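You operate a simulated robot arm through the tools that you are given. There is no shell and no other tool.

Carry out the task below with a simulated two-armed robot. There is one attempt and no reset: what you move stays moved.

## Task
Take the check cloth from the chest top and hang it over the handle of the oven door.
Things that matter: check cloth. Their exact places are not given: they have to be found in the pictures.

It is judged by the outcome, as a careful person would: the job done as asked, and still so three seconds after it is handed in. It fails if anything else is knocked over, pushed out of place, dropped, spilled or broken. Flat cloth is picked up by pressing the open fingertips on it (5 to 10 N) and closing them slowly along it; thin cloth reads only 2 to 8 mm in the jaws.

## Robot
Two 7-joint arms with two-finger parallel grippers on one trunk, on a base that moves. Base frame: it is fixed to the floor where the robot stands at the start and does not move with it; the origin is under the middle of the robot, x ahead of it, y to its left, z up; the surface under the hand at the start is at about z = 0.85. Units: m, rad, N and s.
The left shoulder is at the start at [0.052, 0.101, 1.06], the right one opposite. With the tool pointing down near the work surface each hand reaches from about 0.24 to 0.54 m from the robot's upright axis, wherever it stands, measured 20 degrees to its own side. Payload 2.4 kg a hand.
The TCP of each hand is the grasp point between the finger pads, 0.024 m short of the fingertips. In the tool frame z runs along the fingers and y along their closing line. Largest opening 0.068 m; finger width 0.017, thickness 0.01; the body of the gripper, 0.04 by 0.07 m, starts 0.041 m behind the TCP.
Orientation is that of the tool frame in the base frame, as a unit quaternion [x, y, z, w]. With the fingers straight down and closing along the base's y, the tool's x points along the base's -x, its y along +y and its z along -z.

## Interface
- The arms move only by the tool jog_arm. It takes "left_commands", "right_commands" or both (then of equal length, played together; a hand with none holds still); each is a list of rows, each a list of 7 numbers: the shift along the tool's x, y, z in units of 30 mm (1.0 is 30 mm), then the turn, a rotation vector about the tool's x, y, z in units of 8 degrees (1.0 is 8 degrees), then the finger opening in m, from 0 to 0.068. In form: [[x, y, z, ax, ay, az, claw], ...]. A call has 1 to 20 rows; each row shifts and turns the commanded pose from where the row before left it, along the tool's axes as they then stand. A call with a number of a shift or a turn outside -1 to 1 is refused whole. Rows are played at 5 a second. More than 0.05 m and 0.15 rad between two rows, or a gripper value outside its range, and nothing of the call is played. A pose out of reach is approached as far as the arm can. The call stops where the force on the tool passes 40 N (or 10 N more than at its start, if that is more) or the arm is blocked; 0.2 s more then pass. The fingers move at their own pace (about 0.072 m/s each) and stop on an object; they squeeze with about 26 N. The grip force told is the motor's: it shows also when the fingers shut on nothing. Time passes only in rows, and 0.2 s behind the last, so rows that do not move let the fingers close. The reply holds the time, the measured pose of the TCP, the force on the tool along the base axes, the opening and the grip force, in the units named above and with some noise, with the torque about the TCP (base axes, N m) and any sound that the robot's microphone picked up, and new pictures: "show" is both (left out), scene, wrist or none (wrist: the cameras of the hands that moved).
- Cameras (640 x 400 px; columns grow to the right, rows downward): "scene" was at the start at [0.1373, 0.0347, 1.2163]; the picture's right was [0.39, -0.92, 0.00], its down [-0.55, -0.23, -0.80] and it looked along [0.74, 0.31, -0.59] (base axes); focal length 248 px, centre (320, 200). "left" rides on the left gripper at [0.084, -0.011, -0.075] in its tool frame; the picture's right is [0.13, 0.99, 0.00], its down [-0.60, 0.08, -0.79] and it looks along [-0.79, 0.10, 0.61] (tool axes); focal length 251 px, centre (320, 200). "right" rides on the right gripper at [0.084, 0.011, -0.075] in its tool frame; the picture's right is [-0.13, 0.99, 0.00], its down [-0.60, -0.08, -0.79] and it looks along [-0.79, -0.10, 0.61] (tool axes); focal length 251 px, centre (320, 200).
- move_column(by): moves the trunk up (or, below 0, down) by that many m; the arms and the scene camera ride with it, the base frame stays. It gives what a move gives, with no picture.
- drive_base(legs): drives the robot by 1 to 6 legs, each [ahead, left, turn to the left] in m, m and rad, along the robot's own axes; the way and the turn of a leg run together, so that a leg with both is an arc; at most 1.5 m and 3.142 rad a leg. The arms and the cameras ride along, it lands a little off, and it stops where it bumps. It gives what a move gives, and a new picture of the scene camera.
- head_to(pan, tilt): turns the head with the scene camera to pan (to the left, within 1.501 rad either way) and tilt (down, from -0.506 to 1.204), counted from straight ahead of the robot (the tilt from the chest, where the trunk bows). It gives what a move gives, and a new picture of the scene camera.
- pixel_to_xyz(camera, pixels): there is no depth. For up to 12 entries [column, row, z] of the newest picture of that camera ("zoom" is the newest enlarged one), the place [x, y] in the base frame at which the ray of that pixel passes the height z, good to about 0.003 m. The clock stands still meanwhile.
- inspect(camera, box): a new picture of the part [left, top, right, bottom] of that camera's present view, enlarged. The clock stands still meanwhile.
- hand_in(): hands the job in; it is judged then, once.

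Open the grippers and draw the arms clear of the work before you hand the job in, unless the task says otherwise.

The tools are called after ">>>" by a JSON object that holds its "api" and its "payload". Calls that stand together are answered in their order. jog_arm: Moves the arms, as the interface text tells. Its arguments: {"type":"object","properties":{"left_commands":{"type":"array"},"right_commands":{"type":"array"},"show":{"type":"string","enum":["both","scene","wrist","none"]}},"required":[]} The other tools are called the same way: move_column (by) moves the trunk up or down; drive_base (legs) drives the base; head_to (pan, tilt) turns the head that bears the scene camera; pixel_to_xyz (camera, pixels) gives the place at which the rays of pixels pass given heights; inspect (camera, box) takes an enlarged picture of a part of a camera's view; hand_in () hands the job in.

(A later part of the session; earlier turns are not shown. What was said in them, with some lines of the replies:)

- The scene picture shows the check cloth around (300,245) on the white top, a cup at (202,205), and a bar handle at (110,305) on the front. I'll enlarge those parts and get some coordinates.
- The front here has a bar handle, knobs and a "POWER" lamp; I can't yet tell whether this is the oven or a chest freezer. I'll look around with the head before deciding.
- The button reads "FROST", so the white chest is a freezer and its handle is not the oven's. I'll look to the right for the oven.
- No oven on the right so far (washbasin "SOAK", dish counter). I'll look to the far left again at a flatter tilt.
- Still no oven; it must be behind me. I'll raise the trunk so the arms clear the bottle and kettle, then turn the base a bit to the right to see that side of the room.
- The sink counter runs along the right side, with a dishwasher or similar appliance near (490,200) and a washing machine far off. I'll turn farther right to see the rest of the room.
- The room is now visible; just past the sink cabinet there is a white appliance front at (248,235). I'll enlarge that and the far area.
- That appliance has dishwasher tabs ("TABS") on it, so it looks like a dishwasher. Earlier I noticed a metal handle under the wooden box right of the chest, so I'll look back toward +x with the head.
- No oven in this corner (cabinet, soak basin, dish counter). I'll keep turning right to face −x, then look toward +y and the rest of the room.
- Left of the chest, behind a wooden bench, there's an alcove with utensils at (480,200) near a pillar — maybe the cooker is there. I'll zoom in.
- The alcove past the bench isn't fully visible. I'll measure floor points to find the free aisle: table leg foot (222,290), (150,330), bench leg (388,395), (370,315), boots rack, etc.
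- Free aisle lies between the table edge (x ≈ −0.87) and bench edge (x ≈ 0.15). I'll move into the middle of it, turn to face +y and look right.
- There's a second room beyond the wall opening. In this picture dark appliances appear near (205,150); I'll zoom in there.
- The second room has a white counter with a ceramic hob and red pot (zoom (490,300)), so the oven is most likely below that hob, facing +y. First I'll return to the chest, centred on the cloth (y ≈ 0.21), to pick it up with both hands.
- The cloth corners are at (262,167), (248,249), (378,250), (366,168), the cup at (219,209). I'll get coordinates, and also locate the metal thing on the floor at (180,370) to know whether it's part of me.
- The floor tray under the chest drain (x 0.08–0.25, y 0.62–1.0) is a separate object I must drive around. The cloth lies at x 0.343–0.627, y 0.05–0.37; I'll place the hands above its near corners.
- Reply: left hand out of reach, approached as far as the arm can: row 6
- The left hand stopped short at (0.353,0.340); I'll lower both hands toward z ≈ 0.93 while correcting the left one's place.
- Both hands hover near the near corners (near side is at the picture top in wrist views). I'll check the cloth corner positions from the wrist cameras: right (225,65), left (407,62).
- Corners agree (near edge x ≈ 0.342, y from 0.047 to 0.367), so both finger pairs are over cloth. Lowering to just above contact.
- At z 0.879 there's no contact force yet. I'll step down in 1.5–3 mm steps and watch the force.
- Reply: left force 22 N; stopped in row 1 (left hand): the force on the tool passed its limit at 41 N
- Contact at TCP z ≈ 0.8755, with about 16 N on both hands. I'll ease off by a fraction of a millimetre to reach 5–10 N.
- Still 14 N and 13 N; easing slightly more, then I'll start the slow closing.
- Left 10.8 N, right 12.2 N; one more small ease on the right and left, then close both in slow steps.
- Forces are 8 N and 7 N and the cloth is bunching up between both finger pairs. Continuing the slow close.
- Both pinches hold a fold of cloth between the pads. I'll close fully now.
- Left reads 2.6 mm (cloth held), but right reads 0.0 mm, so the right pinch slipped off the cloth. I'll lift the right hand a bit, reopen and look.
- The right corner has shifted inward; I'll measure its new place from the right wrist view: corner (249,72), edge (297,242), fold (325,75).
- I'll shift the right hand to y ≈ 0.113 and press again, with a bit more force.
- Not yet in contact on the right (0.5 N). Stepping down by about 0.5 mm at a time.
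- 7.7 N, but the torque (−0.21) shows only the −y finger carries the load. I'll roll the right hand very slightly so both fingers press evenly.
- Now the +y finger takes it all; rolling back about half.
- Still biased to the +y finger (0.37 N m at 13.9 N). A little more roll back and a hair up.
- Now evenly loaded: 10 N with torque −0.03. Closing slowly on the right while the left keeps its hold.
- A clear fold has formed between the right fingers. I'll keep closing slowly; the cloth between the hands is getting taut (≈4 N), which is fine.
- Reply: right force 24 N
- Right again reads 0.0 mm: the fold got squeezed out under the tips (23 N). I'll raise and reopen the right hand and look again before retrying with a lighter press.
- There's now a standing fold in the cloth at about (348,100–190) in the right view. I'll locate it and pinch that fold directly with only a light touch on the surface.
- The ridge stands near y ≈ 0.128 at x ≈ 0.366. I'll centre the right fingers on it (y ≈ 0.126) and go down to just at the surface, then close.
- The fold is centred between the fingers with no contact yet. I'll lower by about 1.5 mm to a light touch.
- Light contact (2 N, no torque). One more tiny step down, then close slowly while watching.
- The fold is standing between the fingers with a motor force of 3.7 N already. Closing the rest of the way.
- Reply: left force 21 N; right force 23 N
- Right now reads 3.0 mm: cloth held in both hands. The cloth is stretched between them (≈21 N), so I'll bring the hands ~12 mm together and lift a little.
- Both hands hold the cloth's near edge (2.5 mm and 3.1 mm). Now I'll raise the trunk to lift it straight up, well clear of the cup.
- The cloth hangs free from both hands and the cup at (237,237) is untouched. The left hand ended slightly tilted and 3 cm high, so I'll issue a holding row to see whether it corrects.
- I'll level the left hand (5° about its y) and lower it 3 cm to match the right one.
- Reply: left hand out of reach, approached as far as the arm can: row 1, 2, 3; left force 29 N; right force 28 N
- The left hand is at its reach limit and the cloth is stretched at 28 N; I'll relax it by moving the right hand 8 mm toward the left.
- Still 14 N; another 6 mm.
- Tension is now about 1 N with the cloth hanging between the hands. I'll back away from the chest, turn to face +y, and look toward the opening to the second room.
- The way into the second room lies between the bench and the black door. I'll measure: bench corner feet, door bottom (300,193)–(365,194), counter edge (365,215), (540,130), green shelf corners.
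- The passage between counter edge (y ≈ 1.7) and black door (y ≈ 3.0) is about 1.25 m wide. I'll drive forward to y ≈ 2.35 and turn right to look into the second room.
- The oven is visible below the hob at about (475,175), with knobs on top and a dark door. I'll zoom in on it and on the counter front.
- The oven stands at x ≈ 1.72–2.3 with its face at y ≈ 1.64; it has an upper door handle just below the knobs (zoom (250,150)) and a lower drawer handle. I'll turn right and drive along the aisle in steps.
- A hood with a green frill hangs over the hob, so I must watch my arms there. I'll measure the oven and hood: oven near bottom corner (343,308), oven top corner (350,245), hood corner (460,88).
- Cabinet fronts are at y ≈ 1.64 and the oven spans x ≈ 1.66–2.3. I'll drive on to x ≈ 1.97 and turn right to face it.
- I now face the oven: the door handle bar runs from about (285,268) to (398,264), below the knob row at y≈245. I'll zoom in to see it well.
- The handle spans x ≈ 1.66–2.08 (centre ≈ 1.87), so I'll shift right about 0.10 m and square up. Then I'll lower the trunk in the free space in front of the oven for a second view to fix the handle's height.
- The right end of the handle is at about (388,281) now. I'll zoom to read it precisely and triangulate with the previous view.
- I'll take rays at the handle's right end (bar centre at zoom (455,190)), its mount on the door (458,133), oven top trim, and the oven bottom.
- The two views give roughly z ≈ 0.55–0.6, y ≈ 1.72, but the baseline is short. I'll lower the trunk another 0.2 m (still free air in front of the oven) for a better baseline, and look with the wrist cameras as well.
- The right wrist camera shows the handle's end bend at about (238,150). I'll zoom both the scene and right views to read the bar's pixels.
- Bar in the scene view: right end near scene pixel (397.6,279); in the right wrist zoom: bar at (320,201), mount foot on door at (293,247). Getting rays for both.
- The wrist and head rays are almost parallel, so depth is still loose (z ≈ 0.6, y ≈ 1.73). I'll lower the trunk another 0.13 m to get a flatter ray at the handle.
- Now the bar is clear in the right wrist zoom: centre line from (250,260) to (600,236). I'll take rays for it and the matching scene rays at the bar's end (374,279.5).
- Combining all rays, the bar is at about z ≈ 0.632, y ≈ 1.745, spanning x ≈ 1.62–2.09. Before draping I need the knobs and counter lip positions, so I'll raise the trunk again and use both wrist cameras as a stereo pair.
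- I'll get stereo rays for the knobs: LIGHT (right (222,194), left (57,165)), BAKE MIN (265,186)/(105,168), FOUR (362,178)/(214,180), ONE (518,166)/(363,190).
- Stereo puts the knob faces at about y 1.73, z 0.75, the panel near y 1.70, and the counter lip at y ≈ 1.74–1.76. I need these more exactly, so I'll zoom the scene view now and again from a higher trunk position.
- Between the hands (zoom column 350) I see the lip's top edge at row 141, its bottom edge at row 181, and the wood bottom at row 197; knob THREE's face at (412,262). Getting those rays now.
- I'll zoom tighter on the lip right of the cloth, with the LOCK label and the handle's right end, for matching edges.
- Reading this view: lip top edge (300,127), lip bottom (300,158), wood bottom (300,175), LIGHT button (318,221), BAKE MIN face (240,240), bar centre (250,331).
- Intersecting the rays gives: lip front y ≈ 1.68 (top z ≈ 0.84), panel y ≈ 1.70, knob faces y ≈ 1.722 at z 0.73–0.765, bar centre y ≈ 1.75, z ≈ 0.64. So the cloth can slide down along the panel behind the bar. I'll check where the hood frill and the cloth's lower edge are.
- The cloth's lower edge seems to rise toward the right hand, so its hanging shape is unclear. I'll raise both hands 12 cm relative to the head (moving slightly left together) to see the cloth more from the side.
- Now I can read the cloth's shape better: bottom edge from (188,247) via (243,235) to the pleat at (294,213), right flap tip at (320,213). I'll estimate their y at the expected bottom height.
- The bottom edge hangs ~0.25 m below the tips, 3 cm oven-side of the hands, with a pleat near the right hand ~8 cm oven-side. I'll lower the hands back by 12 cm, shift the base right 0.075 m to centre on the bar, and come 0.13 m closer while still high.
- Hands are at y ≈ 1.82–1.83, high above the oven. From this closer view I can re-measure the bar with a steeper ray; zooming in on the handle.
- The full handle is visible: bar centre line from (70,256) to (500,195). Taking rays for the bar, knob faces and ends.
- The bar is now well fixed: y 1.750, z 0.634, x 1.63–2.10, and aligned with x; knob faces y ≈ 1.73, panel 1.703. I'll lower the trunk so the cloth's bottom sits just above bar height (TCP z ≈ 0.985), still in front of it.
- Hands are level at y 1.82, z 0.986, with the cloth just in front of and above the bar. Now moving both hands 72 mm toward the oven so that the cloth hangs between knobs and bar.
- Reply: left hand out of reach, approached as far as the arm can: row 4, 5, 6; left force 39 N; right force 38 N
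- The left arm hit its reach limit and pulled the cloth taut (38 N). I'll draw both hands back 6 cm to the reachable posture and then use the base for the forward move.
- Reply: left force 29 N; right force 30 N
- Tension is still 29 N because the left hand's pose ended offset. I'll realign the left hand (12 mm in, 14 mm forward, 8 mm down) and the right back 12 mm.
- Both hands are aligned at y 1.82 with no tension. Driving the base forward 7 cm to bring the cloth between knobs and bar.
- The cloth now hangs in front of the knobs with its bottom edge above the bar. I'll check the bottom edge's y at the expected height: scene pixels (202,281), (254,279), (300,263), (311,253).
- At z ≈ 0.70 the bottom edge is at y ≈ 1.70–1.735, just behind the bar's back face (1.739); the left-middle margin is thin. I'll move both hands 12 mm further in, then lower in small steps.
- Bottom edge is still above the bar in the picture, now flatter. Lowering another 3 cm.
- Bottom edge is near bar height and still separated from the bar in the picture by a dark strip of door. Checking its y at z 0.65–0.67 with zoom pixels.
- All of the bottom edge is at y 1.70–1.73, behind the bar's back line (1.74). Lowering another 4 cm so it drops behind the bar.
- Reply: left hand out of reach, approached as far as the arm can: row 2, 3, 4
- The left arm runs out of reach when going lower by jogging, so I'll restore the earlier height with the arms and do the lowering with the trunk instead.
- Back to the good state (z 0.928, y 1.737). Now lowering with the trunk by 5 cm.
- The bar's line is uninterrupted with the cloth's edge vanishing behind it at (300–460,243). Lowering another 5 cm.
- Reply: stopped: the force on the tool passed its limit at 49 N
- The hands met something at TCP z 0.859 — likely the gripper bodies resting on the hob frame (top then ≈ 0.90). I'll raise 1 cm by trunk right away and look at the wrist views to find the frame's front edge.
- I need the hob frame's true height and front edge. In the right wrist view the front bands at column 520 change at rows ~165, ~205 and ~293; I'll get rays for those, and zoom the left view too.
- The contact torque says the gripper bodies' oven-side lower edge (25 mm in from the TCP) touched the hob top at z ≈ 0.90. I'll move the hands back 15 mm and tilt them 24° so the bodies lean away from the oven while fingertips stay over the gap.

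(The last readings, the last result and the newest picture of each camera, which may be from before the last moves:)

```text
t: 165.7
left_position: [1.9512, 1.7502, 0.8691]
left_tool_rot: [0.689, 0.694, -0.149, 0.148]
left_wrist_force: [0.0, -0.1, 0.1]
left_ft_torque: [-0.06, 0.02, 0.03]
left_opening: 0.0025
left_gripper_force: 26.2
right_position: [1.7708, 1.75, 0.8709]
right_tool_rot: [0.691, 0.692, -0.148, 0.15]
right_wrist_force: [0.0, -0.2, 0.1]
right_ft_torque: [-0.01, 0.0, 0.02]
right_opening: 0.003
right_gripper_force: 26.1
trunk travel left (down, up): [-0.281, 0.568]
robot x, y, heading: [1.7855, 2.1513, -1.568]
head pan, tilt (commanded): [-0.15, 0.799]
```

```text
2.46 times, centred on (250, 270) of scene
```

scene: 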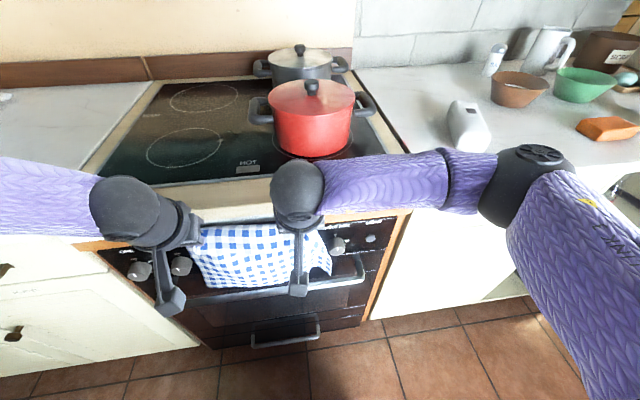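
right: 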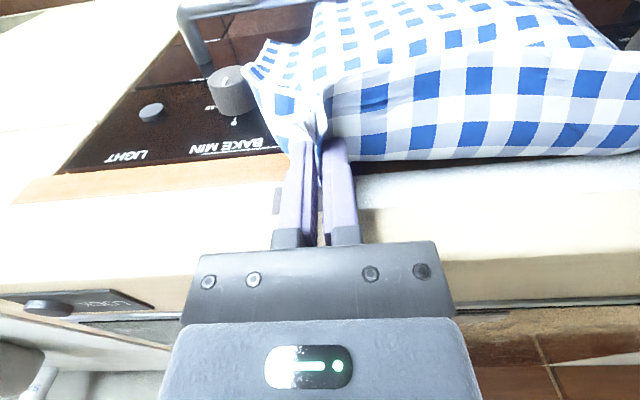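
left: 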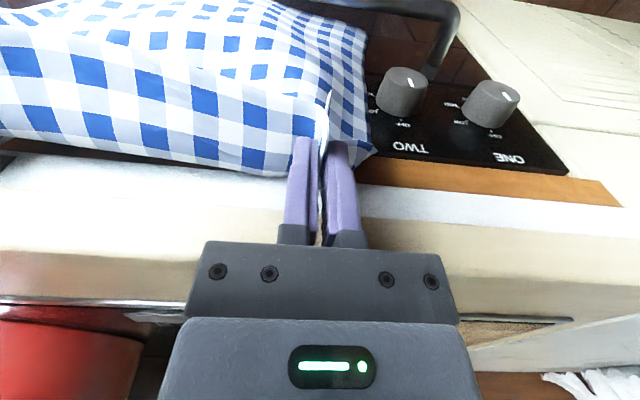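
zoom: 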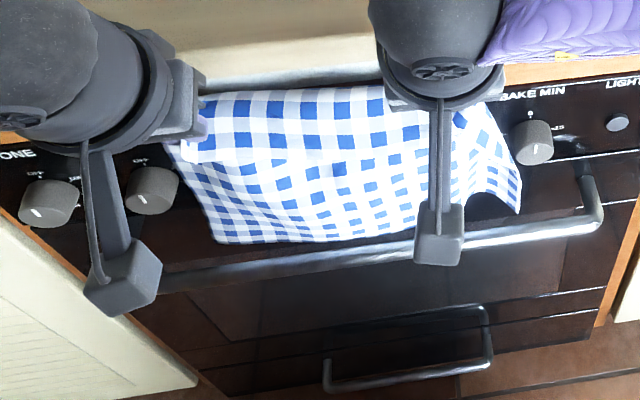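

Tilt is in place, the cloth's lower edge still sits behind the bar. Lowering the trunk by 4 cm.

>>> {"api": "move_column", "payload": {"by": -0.04}}

>>> {"api": "inspect", "payload": {"camera": "scene", "box": [120, 190, 380, 350]}}

```text
t: 166.5
left_position: [1.9514, 1.7514, 0.8297]
left_tool_rot: [0.689, 0.693, -0.149, 0.148]
left_wrist_force: [-0.4, 0.8, 0.1]
left_ft_torque: [0.02, 0.01, 0.0]
left_opening: 0.0028
left_gripper_force: 26.1
right_position: [1.7706, 1.751, 0.8293]
right_tool_rot: [0.691, 0.692, -0.148, 0.15]
right_wrist_force: [1.0, -0.1, -0.5]
right_ft_torque: [0.04, 0.03, -0.01]
right_opening: 0.0032
right_gripper_force: 25.4
trunk travel left (down, up): [-0.241, 0.608]
robot x, y, heading: [1.7899, 2.1503, -1.566]
head pan, tilt (commanded): [-0.15, 0.799]
```

```text
2.46 times, centred on (250, 270) of scene
```

zoom: 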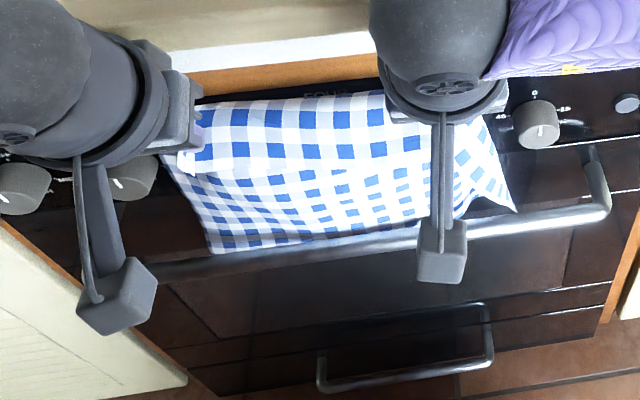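

No contact, and the cloth's lower part is now hidden behind the bar. Lowering another 3.5 cm (TCP z ≈ 0.795).

>>> {"api": "move_column", "payload": {"by": -0.035}}

>>> {"api": "inspect", "payload": {"camera": "scene", "box": [120, 190, 380, 350]}}

```text
t: 167.3
left_position: [1.9506, 1.7515, 0.7948]
left_tool_rot: [0.689, 0.694, -0.148, 0.147]
left_wrist_force: [-0.6, 0.4, 0.0]
left_ft_torque: [-0.01, 0.01, 0.0]
left_opening: 0.0026
left_gripper_force: 26.1
right_position: [1.7707, 1.7525, 0.7943]
right_tool_rot: [0.69, 0.692, -0.149, 0.148]
right_wrist_force: [-0.3, 0.0, 0.7]
right_ft_torque: [0.03, 0.0, -0.02]
right_opening: 0.0033
right_gripper_force: 25.9
trunk travel left (down, up): [-0.206, 0.643]
robot x, y, heading: [1.7883, 2.1491, -1.574]
head pan, tilt (commanded): [-0.15, 0.799]
```

```text
2.46 times, centred on (250, 270) of scene
```

zoom: 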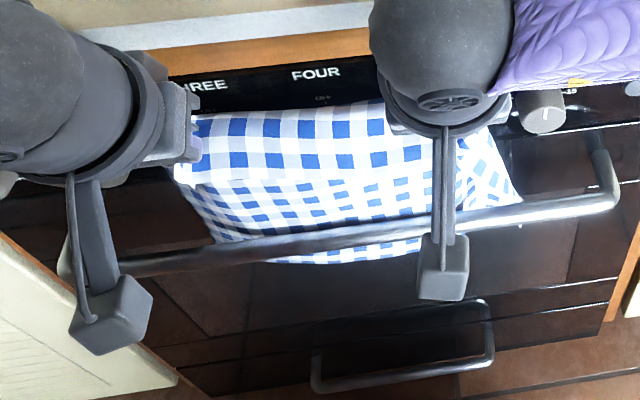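

The cloth now shows below the bar at (280–420,255) with the bar passing in front of it: its free end is behind the bar. I'll ease the hands back 12 mm and lower 25 mm more to balance the drape.

>>> {"api": "jog_arm", "payload": {"left_commands": [[0.366, 0, -0.163, 0, 0, 0, 0.0], [0.17, 0, 0.38, 0, 0, 0, 0.0], [0.17, 0, 0.38, 0, 0, 0, 0.0], [0, 0, 0, 0, 0, 0, 0.0], [0, 0, 0, 0, 0, 0, 0.0]], "right_commands": [[0.366, 0, -0.163, 0, 0, 0, 0.0], [0.17, 0, 0.38, 0, 0, 0, 0.0], [0.17, 0, 0.38, 0, 0, 0, 0.0], [0, 0, 0, 0, 0, 0, 0.0], [0, 0, 0, 0, 0, 0, 0.0]], "show": "both"}}

>>> {"api": "inspect", "payload": {"camera": "scene", "box": [120, 190, 380, 350]}}

```text
t: 168.5
left_position: [1.9521, 1.7653, 0.7707]
left_tool_rot: [0.689, 0.694, -0.148, 0.147]
left_wrist_force: [-1.4, 0.0, -0.6]
left_ft_torque: [0.0, -0.01, 0.02]
left_opening: 0.0026
left_gripper_force: 26.1
right_position: [1.7719, 1.7636, 0.7704]
right_tool_rot: [0.691, 0.692, -0.147, 0.149]
right_wrist_force: [1.1, 0.4, 0.2]
right_ft_torque: [-0.02, 0.01, 0.02]
right_opening: 0.0032
right_gripper_force: 26.0
trunk travel left (down, up): [-0.206, 0.643]
robot x, y, heading: [1.7884, 2.1514, -1.569]
head pan, tilt (commanded): [-0.15, 0.799]
```

scene: 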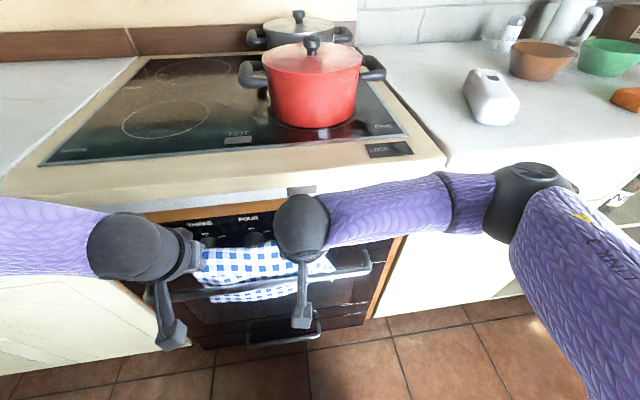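
right: 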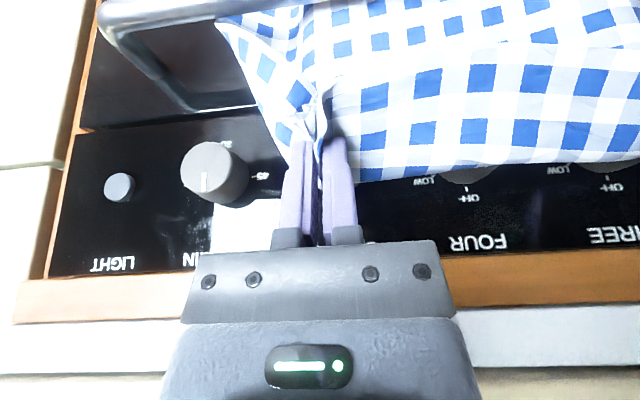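
left: 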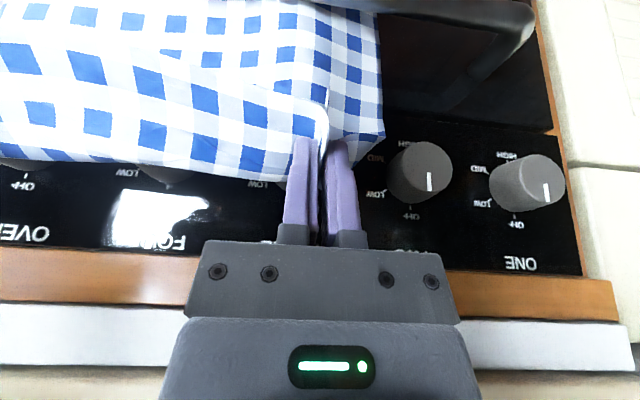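

```text
2.46 times, centred on (250, 270) of scene
```

zoom: 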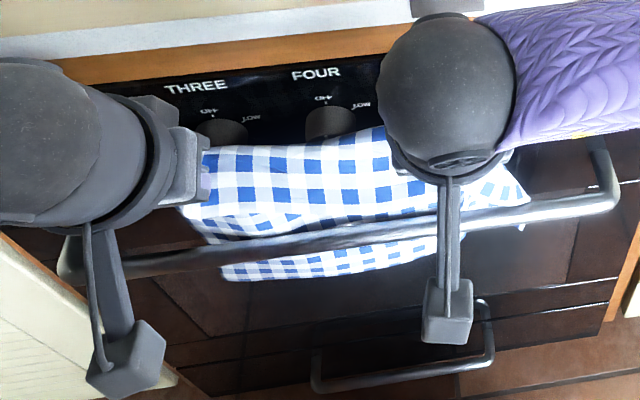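

The cloth hangs behind the bar with several check rows visible below it. Now I'll bring both hands back over the bar toward me (45 mm, same height).

>>> {"api": "jog_arm", "payload": {"left_commands": [[0.3425, 0, -0.1525, 0, 0, 0, 0.0], [0.3425, 0, -0.1525, 0, 0, 0, 0.0], [0.3425, 0, -0.1525, 0, 0, 0, 0.0], [0.3425, 0, -0.1525, 0, 0, 0, 0.0], [0, 0, 0, 0, 0, 0, 0.0]], "right_commands": [[0.3425, 0, -0.1525, 0, 0, 0, 0.0], [0.3425, 0, -0.1525, 0, 0, 0, 0.0], [0.3425, 0, -0.1525, 0, 0, 0, 0.0], [0.3425, 0, -0.1525, 0, 0, 0, 0.0], [0, 0, 0, 0, 0, 0, 0.0]], "show": "scene"}}

>>> {"api": "inspect", "payload": {"camera": "scene", "box": [120, 190, 380, 350]}}

```text
t: 169.7
left_position: [1.9501, 1.8077, 0.7697]
left_tool_rot: [0.69, 0.693, -0.148, 0.147]
left_wrist_force: [-0.7, -0.4, -0.5]
left_ft_torque: [-0.01, -0.01, 0.02]
left_opening: 0.0026
left_gripper_force: 26.0
right_position: [1.7699, 1.8101, 0.7713]
right_tool_rot: [0.691, 0.692, -0.148, 0.149]
right_wrist_force: [0.5, 0.6, 0.0]
right_ft_torque: [0.04, -0.01, 0.0]
right_opening: 0.0029
right_gripper_force: 25.9
trunk travel left (down, up): [-0.206, 0.643]
robot x, y, heading: [1.7853, 2.1512, -1.568]
head pan, tilt (commanded): [-0.15, 0.799]
```

scene: 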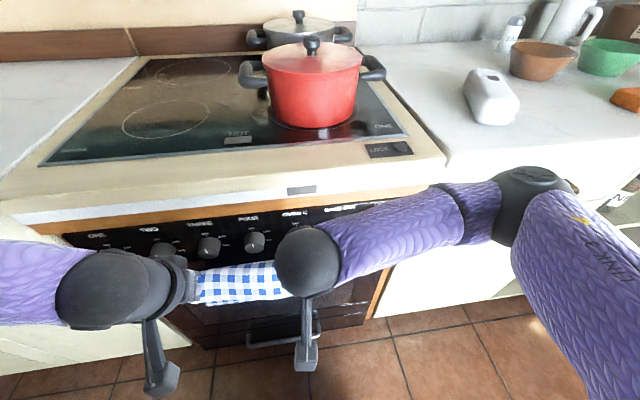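

```text
2.46 times, centred on (250, 270) of scene
```

zoom: 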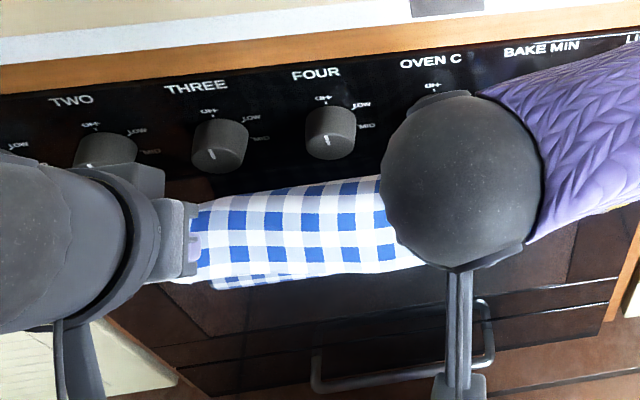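

The hands are now in front of the bar with the cloth running over it. I'll lower the trunk 10 cm and check the wrist views.

>>> {"api": "move_column", "payload": {"by": -0.1}}

>>> {"api": "jog_arm", "payload": {"left_commands": [[0, 0, 0, 0, 0, 0, 0.0]], "right_commands": [[0, 0, 0, 0, 0, 0, 0.0]], "show": "both"}}

```text
t: 171.0
left_position: [1.951, 1.8093, 0.6703]
left_tool_rot: [0.689, 0.694, -0.149, 0.147]
left_wrist_force: [-0.3, 0.4, 0.7]
left_ft_torque: [0.0, 0.01, 0.0]
left_opening: 0.0026
left_gripper_force: 26.2
right_position: [1.7702, 1.8074, 0.6694]
right_tool_rot: [0.69, 0.692, -0.148, 0.15]
right_wrist_force: [0.1, -1.1, 0.2]
right_ft_torque: [0.01, 0.02, 0.0]
right_opening: 0.0032
right_gripper_force: 25.5
trunk travel left (down, up): [-0.106, 0.743]
robot x, y, heading: [1.7859, 2.1515, -1.563]
head pan, tilt (commanded): [-0.15, 0.799]
```

```text
t: 171.4
left_position: [1.9516, 1.8094, 0.6698]
left_tool_rot: [0.69, 0.693, -0.148, 0.147]
left_wrist_force: [-0.1, 0.2, -0.1]
left_ft_torque: [-0.04, -0.02, -0.01]
left_opening: 0.0025
left_gripper_force: 26.7
right_position: [1.7695, 1.8074, 0.6704]
right_tool_rot: [0.691, 0.692, -0.147, 0.149]
right_wrist_force: [0.0, -0.3, 0.2]
right_ft_torque: [-0.02, 0.01, 0.02]
right_opening: 0.0032
right_gripper_force: 26.1
trunk travel left (down, up): [-0.106, 0.743]
robot x, y, heading: [1.7869, 2.1464, -1.566]
head pan, tilt (commanded): [-0.15, 0.799]
```

scene: 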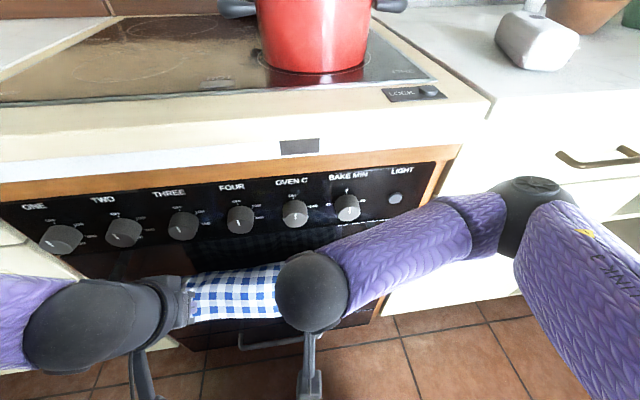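
right: 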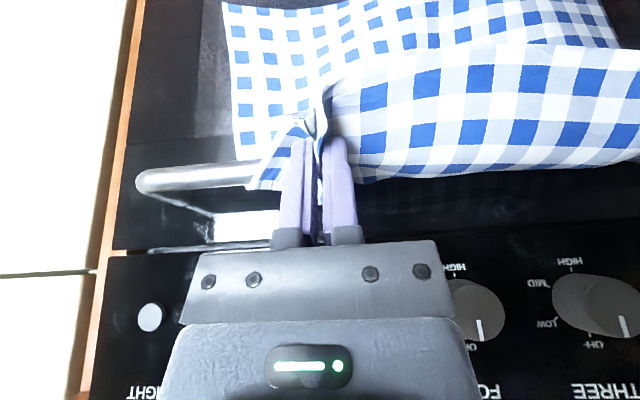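
left: 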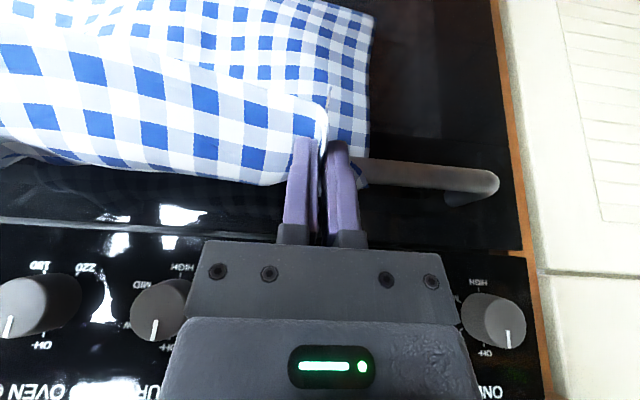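

I need to verify how the cloth runs relative to the bar now. Zooming the right and left wrist views around where the bar emerges from the cloth.

>>> {"api": "inspect", "payload": {"camera": "right", "box": [120, 0, 400, 240]}}

>>> {"api": "inspect", "payload": {"camera": "left", "box": [200, 0, 520, 240]}}

```text
1.67 times, centred on (260, 120) of right
```

zoom: 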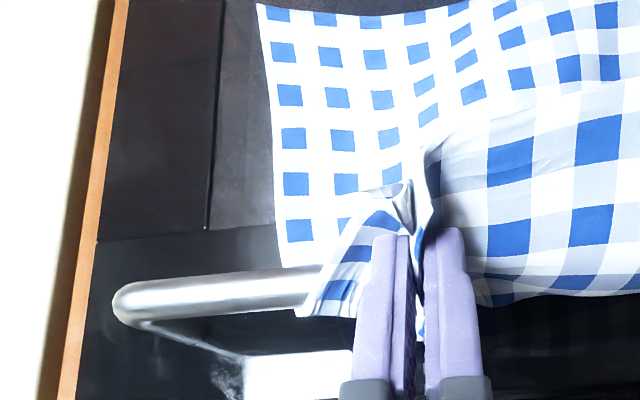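

```text
1.67 times, centred on (360, 120) of left
```

zoom: 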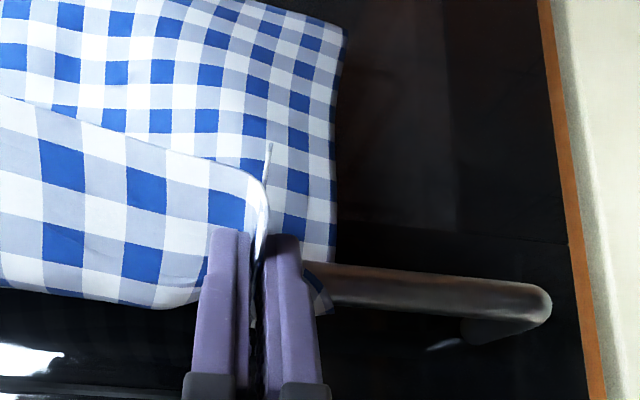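

The bar passes in front of the rear sheet and the cloth crosses over the bar to my hands — it is properly draped. I'll lower 9 cm more so the front part gets longer and balances the rear.

>>> {"api": "move_column", "payload": {"by": -0.09}}

>>> {"api": "jog_arm", "payload": {"left_commands": [[0, 0, 0, 0, 0, 0, 0.0], [0, 0, 0, 0, 0, 0, 0.0]], "right_commands": [[0, 0, 0, 0, 0, 0, 0.0], [0, 0, 0, 0, 0, 0, 0.0]], "show": "both"}}

```text
t: 172.7
left_position: [1.9516, 1.809, 0.5612]
left_tool_rot: [0.694, 0.698, -0.124, 0.123]
left_wrist_force: [-0.5, -0.4, 0.3]
left_ft_torque: [0.0, -0.04, -0.04]
left_opening: 0.0028
left_gripper_force: 25.8
right_position: [1.7713, 1.8083, 0.5812]
right_tool_rot: [0.691, 0.692, -0.148, 0.149]
right_wrist_force: [0.4, 0.7, -0.3]
right_ft_torque: [0.01, 0.01, 0.0]
right_opening: 0.0029
right_gripper_force: 25.7
trunk travel left (down, up): [-0.016, 0.833]
robot x, y, heading: [1.7905, 2.1523, -1.564]
head pan, tilt (commanded): [-0.15, 0.799]
```

```text
t: 173.2
left_position: [1.951, 1.8089, 0.5623]
left_tool_rot: [0.694, 0.699, -0.124, 0.124]
left_wrist_force: [-0.6, 1.1, 1.0]
left_ft_torque: [0.0, 0.0, -0.01]
left_opening: 0.0027
left_gripper_force: 26.3
right_position: [1.7701, 1.8087, 0.579]
right_tool_rot: [0.691, 0.692, -0.147, 0.149]
right_wrist_force: [0.4, 0.6, 0.6]
right_ft_torque: [0.01, 0.0, 0.0]
right_opening: 0.003
right_gripper_force: 25.8
trunk travel left (down, up): [-0.016, 0.833]
robot x, y, heading: [1.7851, 2.1519, -1.568]
head pan, tilt (commanded): [-0.15, 0.799]
```

scene: 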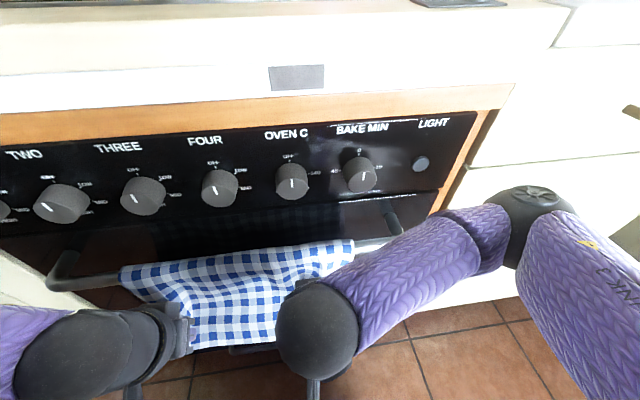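
right: 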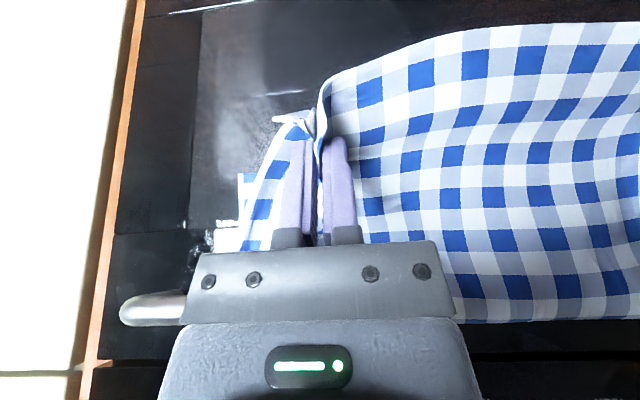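
left: 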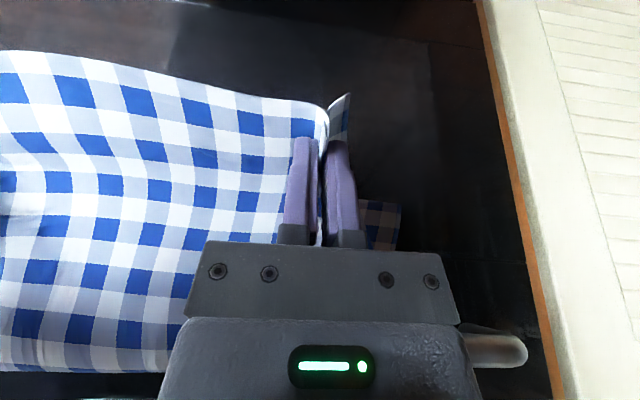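

Seen from above the cloth now lies over the bar ((120–350, 245–345)). I'll check how far the rear part hangs down, using the rear corners visible at right (240,175) and left (398,203).

>>> {"api": "pixel_to_xyz", "payload": {"camera": "left", "pixels": [[398, 203, 0.45], [398, 203, 0.5], [398, 203, 0.55], [398, 203, 0.6]]}}

>>> {"api": "pixel_to_xyz", "payload": {"camera": "right", "pixels": [[240, 174, 0.45], [240, 174, 0.5], [240, 174, 0.55], [240, 174, 0.6]]}}

>>> {"api": "inspect", "payload": {"camera": "scene", "box": [30, 210, 430, 400]}}

```text
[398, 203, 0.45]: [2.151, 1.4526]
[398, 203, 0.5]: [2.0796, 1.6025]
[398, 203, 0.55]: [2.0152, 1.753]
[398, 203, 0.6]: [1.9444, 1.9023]
```

```text
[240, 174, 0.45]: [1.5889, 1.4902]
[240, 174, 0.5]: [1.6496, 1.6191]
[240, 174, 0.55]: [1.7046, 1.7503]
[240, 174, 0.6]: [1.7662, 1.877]
```

```text
1.60 times, centred on (230, 305) of scene
```

zoom: 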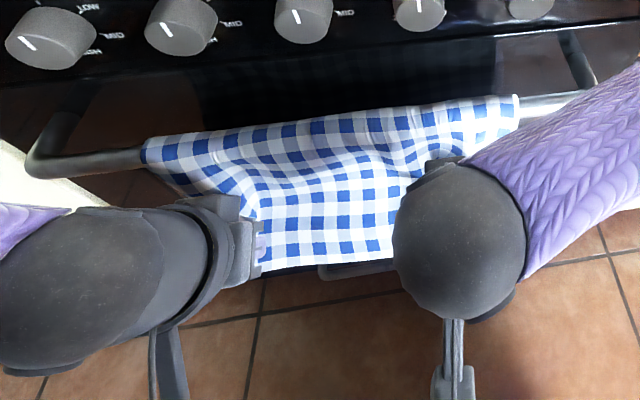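

The rear part hangs to z ≈ 0.54 (about 10 cm below the bar top), roughly balancing the front. Now I'll open both grippers gently without moving.

>>> {"api": "jog_arm", "payload": {"left_commands": [[0, 0, 0, 0, 0, 0, 0.008], [0, 0, 0, 0, 0, 0, 0.014], [0, 0, 0, 0, 0, 0, 0.02], [0, 0, 0, 0, 0, 0, 0.03], [0, 0, 0, 0, 0, 0, 0.04], [0, 0, 0, 0, 0, 0, 0.04], [0, 0, 0, 0, 0, 0, 0.04]], "right_commands": [[0, 0, 0, 0, 0, 0, 0.008], [0, 0, 0, 0, 0, 0, 0.014], [0, 0, 0, 0, 0, 0, 0.02], [0, 0, 0, 0, 0, 0, 0.03], [0, 0, 0, 0, 0, 0, 0.04], [0, 0, 0, 0, 0, 0, 0.04], [0, 0, 0, 0, 0, 0, 0.04]], "show": "both"}}

```text
t: 174.8
left_position: [1.951, 1.8082, 0.5619]
left_tool_rot: [0.694, 0.699, -0.124, 0.122]
left_wrist_force: [-0.3, -0.4, 0.0]
left_ft_torque: [-0.03, 0.02, -0.02]
left_opening: 0.0399
left_gripper_force: 0.0
right_position: [1.7701, 1.8069, 0.5795]
right_tool_rot: [0.691, 0.692, -0.148, 0.149]
right_wrist_force: [-0.1, -0.5, 0.0]
right_ft_torque: [0.02, 0.01, 0.0]
right_opening: 0.0403
right_gripper_force: 0.0
trunk travel left (down, up): [-0.016, 0.833]
robot x, y, heading: [1.7876, 2.1497, -1.567]
head pan, tilt (commanded): [-0.15, 0.799]
```

scene: 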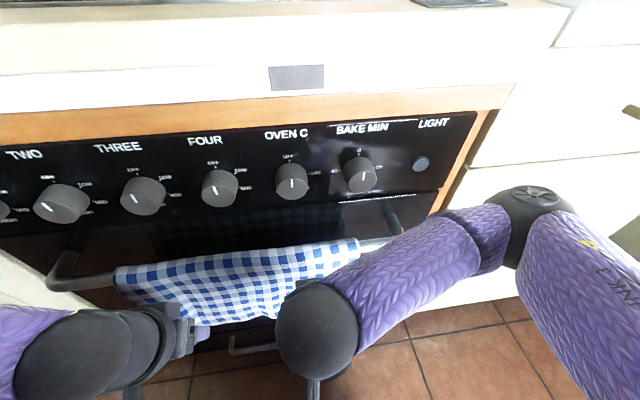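
right: 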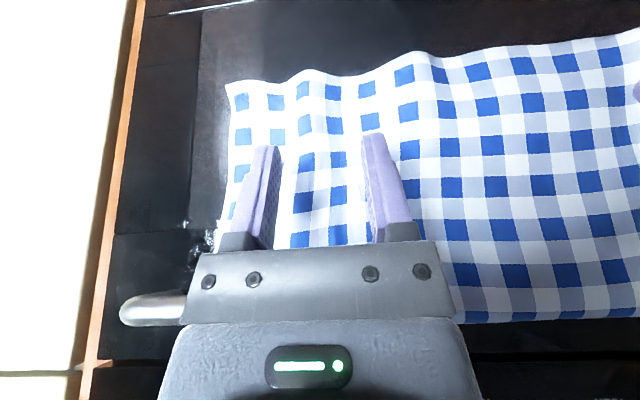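
left: 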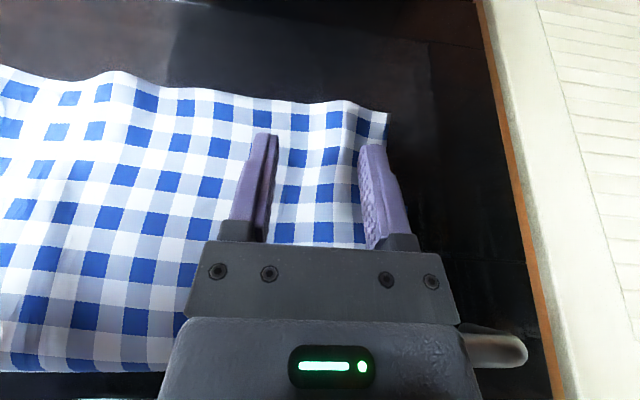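

The cloth was released cleanly and hangs flat over the bar, behind my open fingers. I'll draw both hands straight back away from it.

>>> {"api": "jog_arm", "payload": {"left_commands": [[0.3, 0, -0.12, 0, 0, 0, 0.04], [0.3, 0, -0.12, 0, 0, 0, 0.04], [0.4, 0, -0.16, 0, 0, 0, 0.04], [0.4, 0, -0.16, 0, 0, 0, 0.04], [0.4, 0, -0.16, 0, 0, 0, 0.04]], "right_commands": [[0.3, 0, -0.135, 0, 0, 0, 0.04], [0.3, 0, -0.135, 0, 0, 0, 0.04], [0.4, 0, -0.18, 0, 0, 0, 0.04], [0.4, 0, -0.18, 0, 0, 0, 0.04], [0.4, 0, -0.18, 0, 0, 0, 0.04]], "show": "both"}}

```text
t: 176.1
left_position: [1.951, 1.8132, 0.5528]
left_tool_rot: [0.694, 0.699, -0.123, 0.123]
left_wrist_force: [0.9, -0.1, 1.0]
left_ft_torque: [-0.01, 0.02, -0.01]
left_opening: 0.0398
left_gripper_force: 0.1
left hand out of reach, approached as far as the arm can: row 1, 2, 3, 4, 5
right_position: [1.7741, 1.8654, 0.5781]
right_tool_rot: [0.691, 0.692, -0.147, 0.15]
right_wrist_force: [0.6, -0.3, 0.8]
right_ft_torque: [0.01, 0.01, -0.01]
right_opening: 0.0401
right_gripper_force: 0.0
right hand out of reach, approached as far as the arm can: row 5
trunk travel left (down, up): [-0.016, 0.833]
robot x, y, heading: [1.7842, 2.1465, -1.566]
head pan, tilt (commanded): [-0.15, 0.799]
```

scene: 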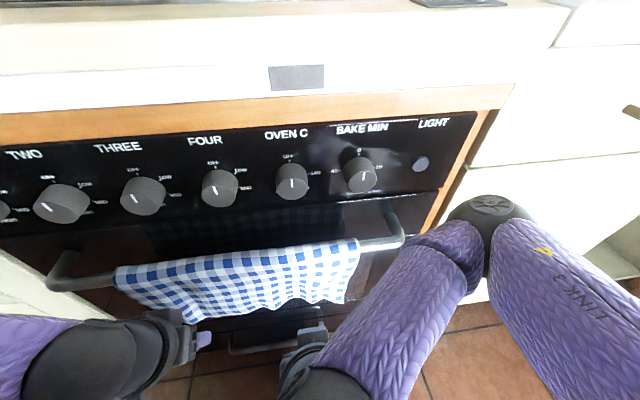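
right: 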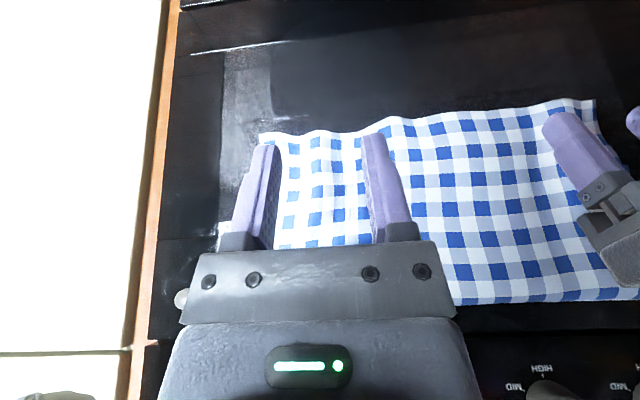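
left: 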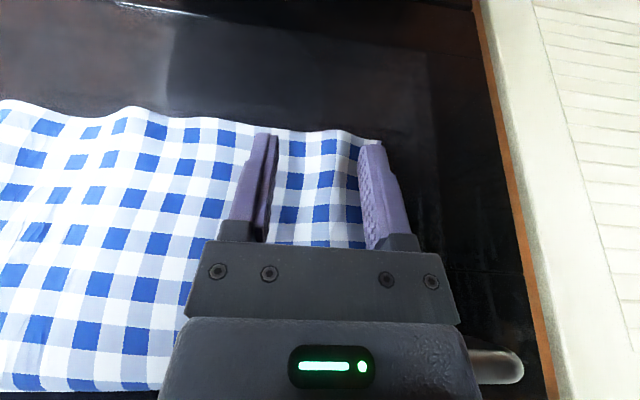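

The right hand is clear; the left is limited by its joints. The cloth hangs evenly over the bar, so I'll back the base straight away from the oven.

>>> {"api": "drive_base", "payload": {"legs": [[-0.22, 0, 0]]}}

>>> {"api": "head_to", "payload": {"pan": 0.1, "tilt": 0.5}}

```text
t: 177.8
left_position: [1.9501, 2.0357, 0.5517]
left_tool_rot: [0.693, 0.7, -0.122, 0.123]
left_wrist_force: [-0.3, -0.4, 0.4]
left_ft_torque: [-0.01, -0.01, -0.02]
left_opening: 0.0399
left_gripper_force: 0.0
right_position: [1.7724, 2.0871, 0.5775]
right_tool_rot: [0.69, 0.693, -0.148, 0.148]
right_wrist_force: [0.0, -0.2, -0.2]
right_ft_torque: [0.0, 0.0, 0.02]
right_opening: 0.0401
right_gripper_force: 0.1
trunk travel left (down, up): [-0.016, 0.833]
robot x, y, heading: [1.7876, 2.3712, -1.565]
head pan, tilt (commanded): [-0.15, 0.799]
```

scene: 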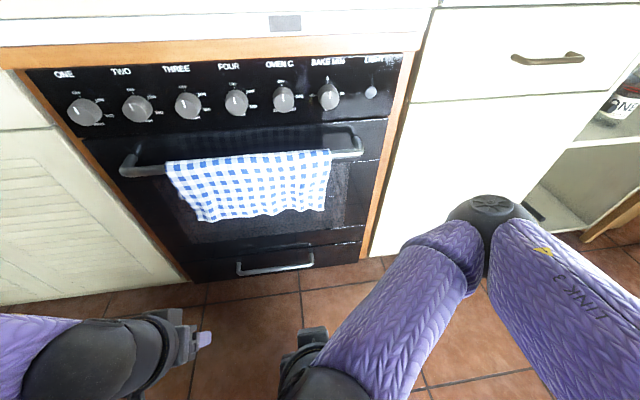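

```text
t: 178.6
left_position: [1.9514, 2.0362, 0.5517]
left_tool_rot: [0.693, 0.699, -0.123, 0.122]
left_wrist_force: [0.1, 0.2, 0.1]
left_ft_torque: [0.0, -0.03, -0.01]
left_opening: 0.0398
left_gripper_force: 0.1
right_position: [1.7727, 2.0877, 0.5791]
right_tool_rot: [0.691, 0.692, -0.148, 0.149]
right_wrist_force: [-0.1, -0.1, 0.0]
right_ft_torque: [0.01, -0.01, 0.01]
right_opening: 0.0399
right_gripper_force: 0.0
trunk travel left (down, up): [-0.016, 0.833]
robot x, y, heading: [1.789, 2.3698, -1.565]
head pan, tilt (commanded): [0.099, 0.499]
```

scene: 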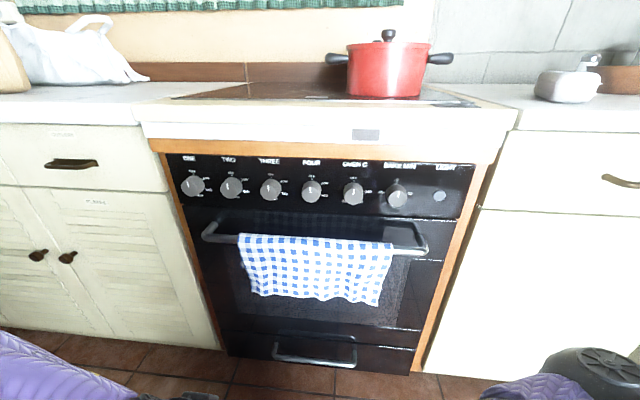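

The cloth hangs squarely over the oven door handle at (240–390, 235–305). I'll zoom in to verify it is stable and that the knobs weren't disturbed.

>>> {"api": "inspect", "payload": {"camera": "scene", "box": [160, 140, 480, 340]}}

>>> {"api": "jog_arm", "payload": {"left_commands": [[0, 0, 0, 0, 0, 0, 0.06], [0, 0, 0, 0, 0, 0, 0.06], [0, 0, 0, 0, 0, 0, 0.06], [0, 0, 0, 0, 0, 0, 0.06], [0, 0, 0, 0, 0, 0, 0.06], [0, 0, 0, 0, 0, 0, 0.06], [0, 0, 0, 0, 0, 0, 0.06], [0, 0, 0, 0, 0, 0, 0.06], [0, 0, 0, 0, 0, 0, 0.06], [0, 0, 0, 0, 0, 0, 0.06]], "right_commands": [[0, 0, 0, 0, 0, 0, 0.06], [0, 0, 0, 0, 0, 0, 0.06], [0, 0, 0, 0, 0, 0, 0.06], [0, 0, 0, 0, 0, 0, 0.06], [0, 0, 0, 0, 0, 0, 0.06], [0, 0, 0, 0, 0, 0, 0.06], [0, 0, 0, 0, 0, 0, 0.06], [0, 0, 0, 0, 0, 0, 0.06], [0, 0, 0, 0, 0, 0, 0.06], [0, 0, 0, 0, 0, 0, 0.06]], "show": "scene"}}

```text
2.00 times, centred on (320, 240) of scene
```

zoom: 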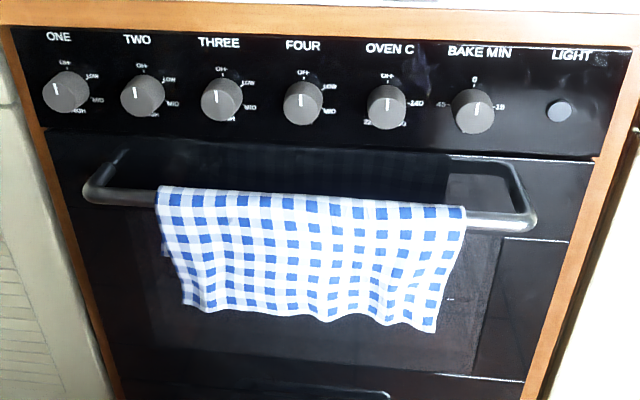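

```text
t: 180.8
left_position: [1.951, 2.0366, 0.5525]
left_tool_rot: [0.693, 0.7, -0.123, 0.123]
left_wrist_force: [-0.3, 0.2, -0.2]
left_ft_torque: [-0.03, 0.01, 0.01]
left_opening: 0.0601
left_gripper_force: 0.1
right_position: [1.7722, 2.0879, 0.5794]
right_tool_rot: [0.69, 0.693, -0.148, 0.149]
right_wrist_force: [-0.7, -0.2, 0.7]
right_ft_torque: [-0.01, 0.03, 0.03]
right_opening: 0.0599
right_gripper_force: 0.0
trunk travel left (down, up): [-0.016, 0.833]
robot x, y, heading: [1.79, 2.373, -1.563]
head pan, tilt (commanded): [0.099, 0.499]
```

scene: 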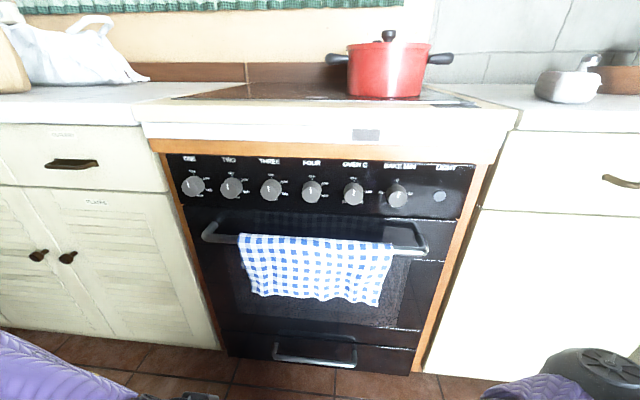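

More than five seconds after I let go, the cloth is still hanging over the bar. The knobs point to OFF as before, the pots haven't moved, the grippers are open and both hands are clear. I'm handing in.

>>> {"api": "hand_in", "payload": {}}

```text
The job is handed in.
```

The check cloth now hangs over the handle of the oven door, and I have handed the job in. It stayed put for more than five seconds after I let go.

- **Which handle:** The bar on the white chest belongs to a freezer, so I did not use it. The oven is in the next room, under the hob, and the cloth is on its upper door handle, not the drawer handle below.
- **How it hangs:** The cloth lies over the bar with about 10 cm behind and roughly the same in front.
- **Contact on the way:** While I was lowering the cloth, the grippers pressed briefly on the front edge of the hob (about 49 N) before I raised them. I saw no movement or damage there.
- **Everything else:** The knobs still point to OFF and the pots on the hob are where they were. The cup on the chest was untouched when I lifted the cloth away. Both grippers are open and clear of the cloth.
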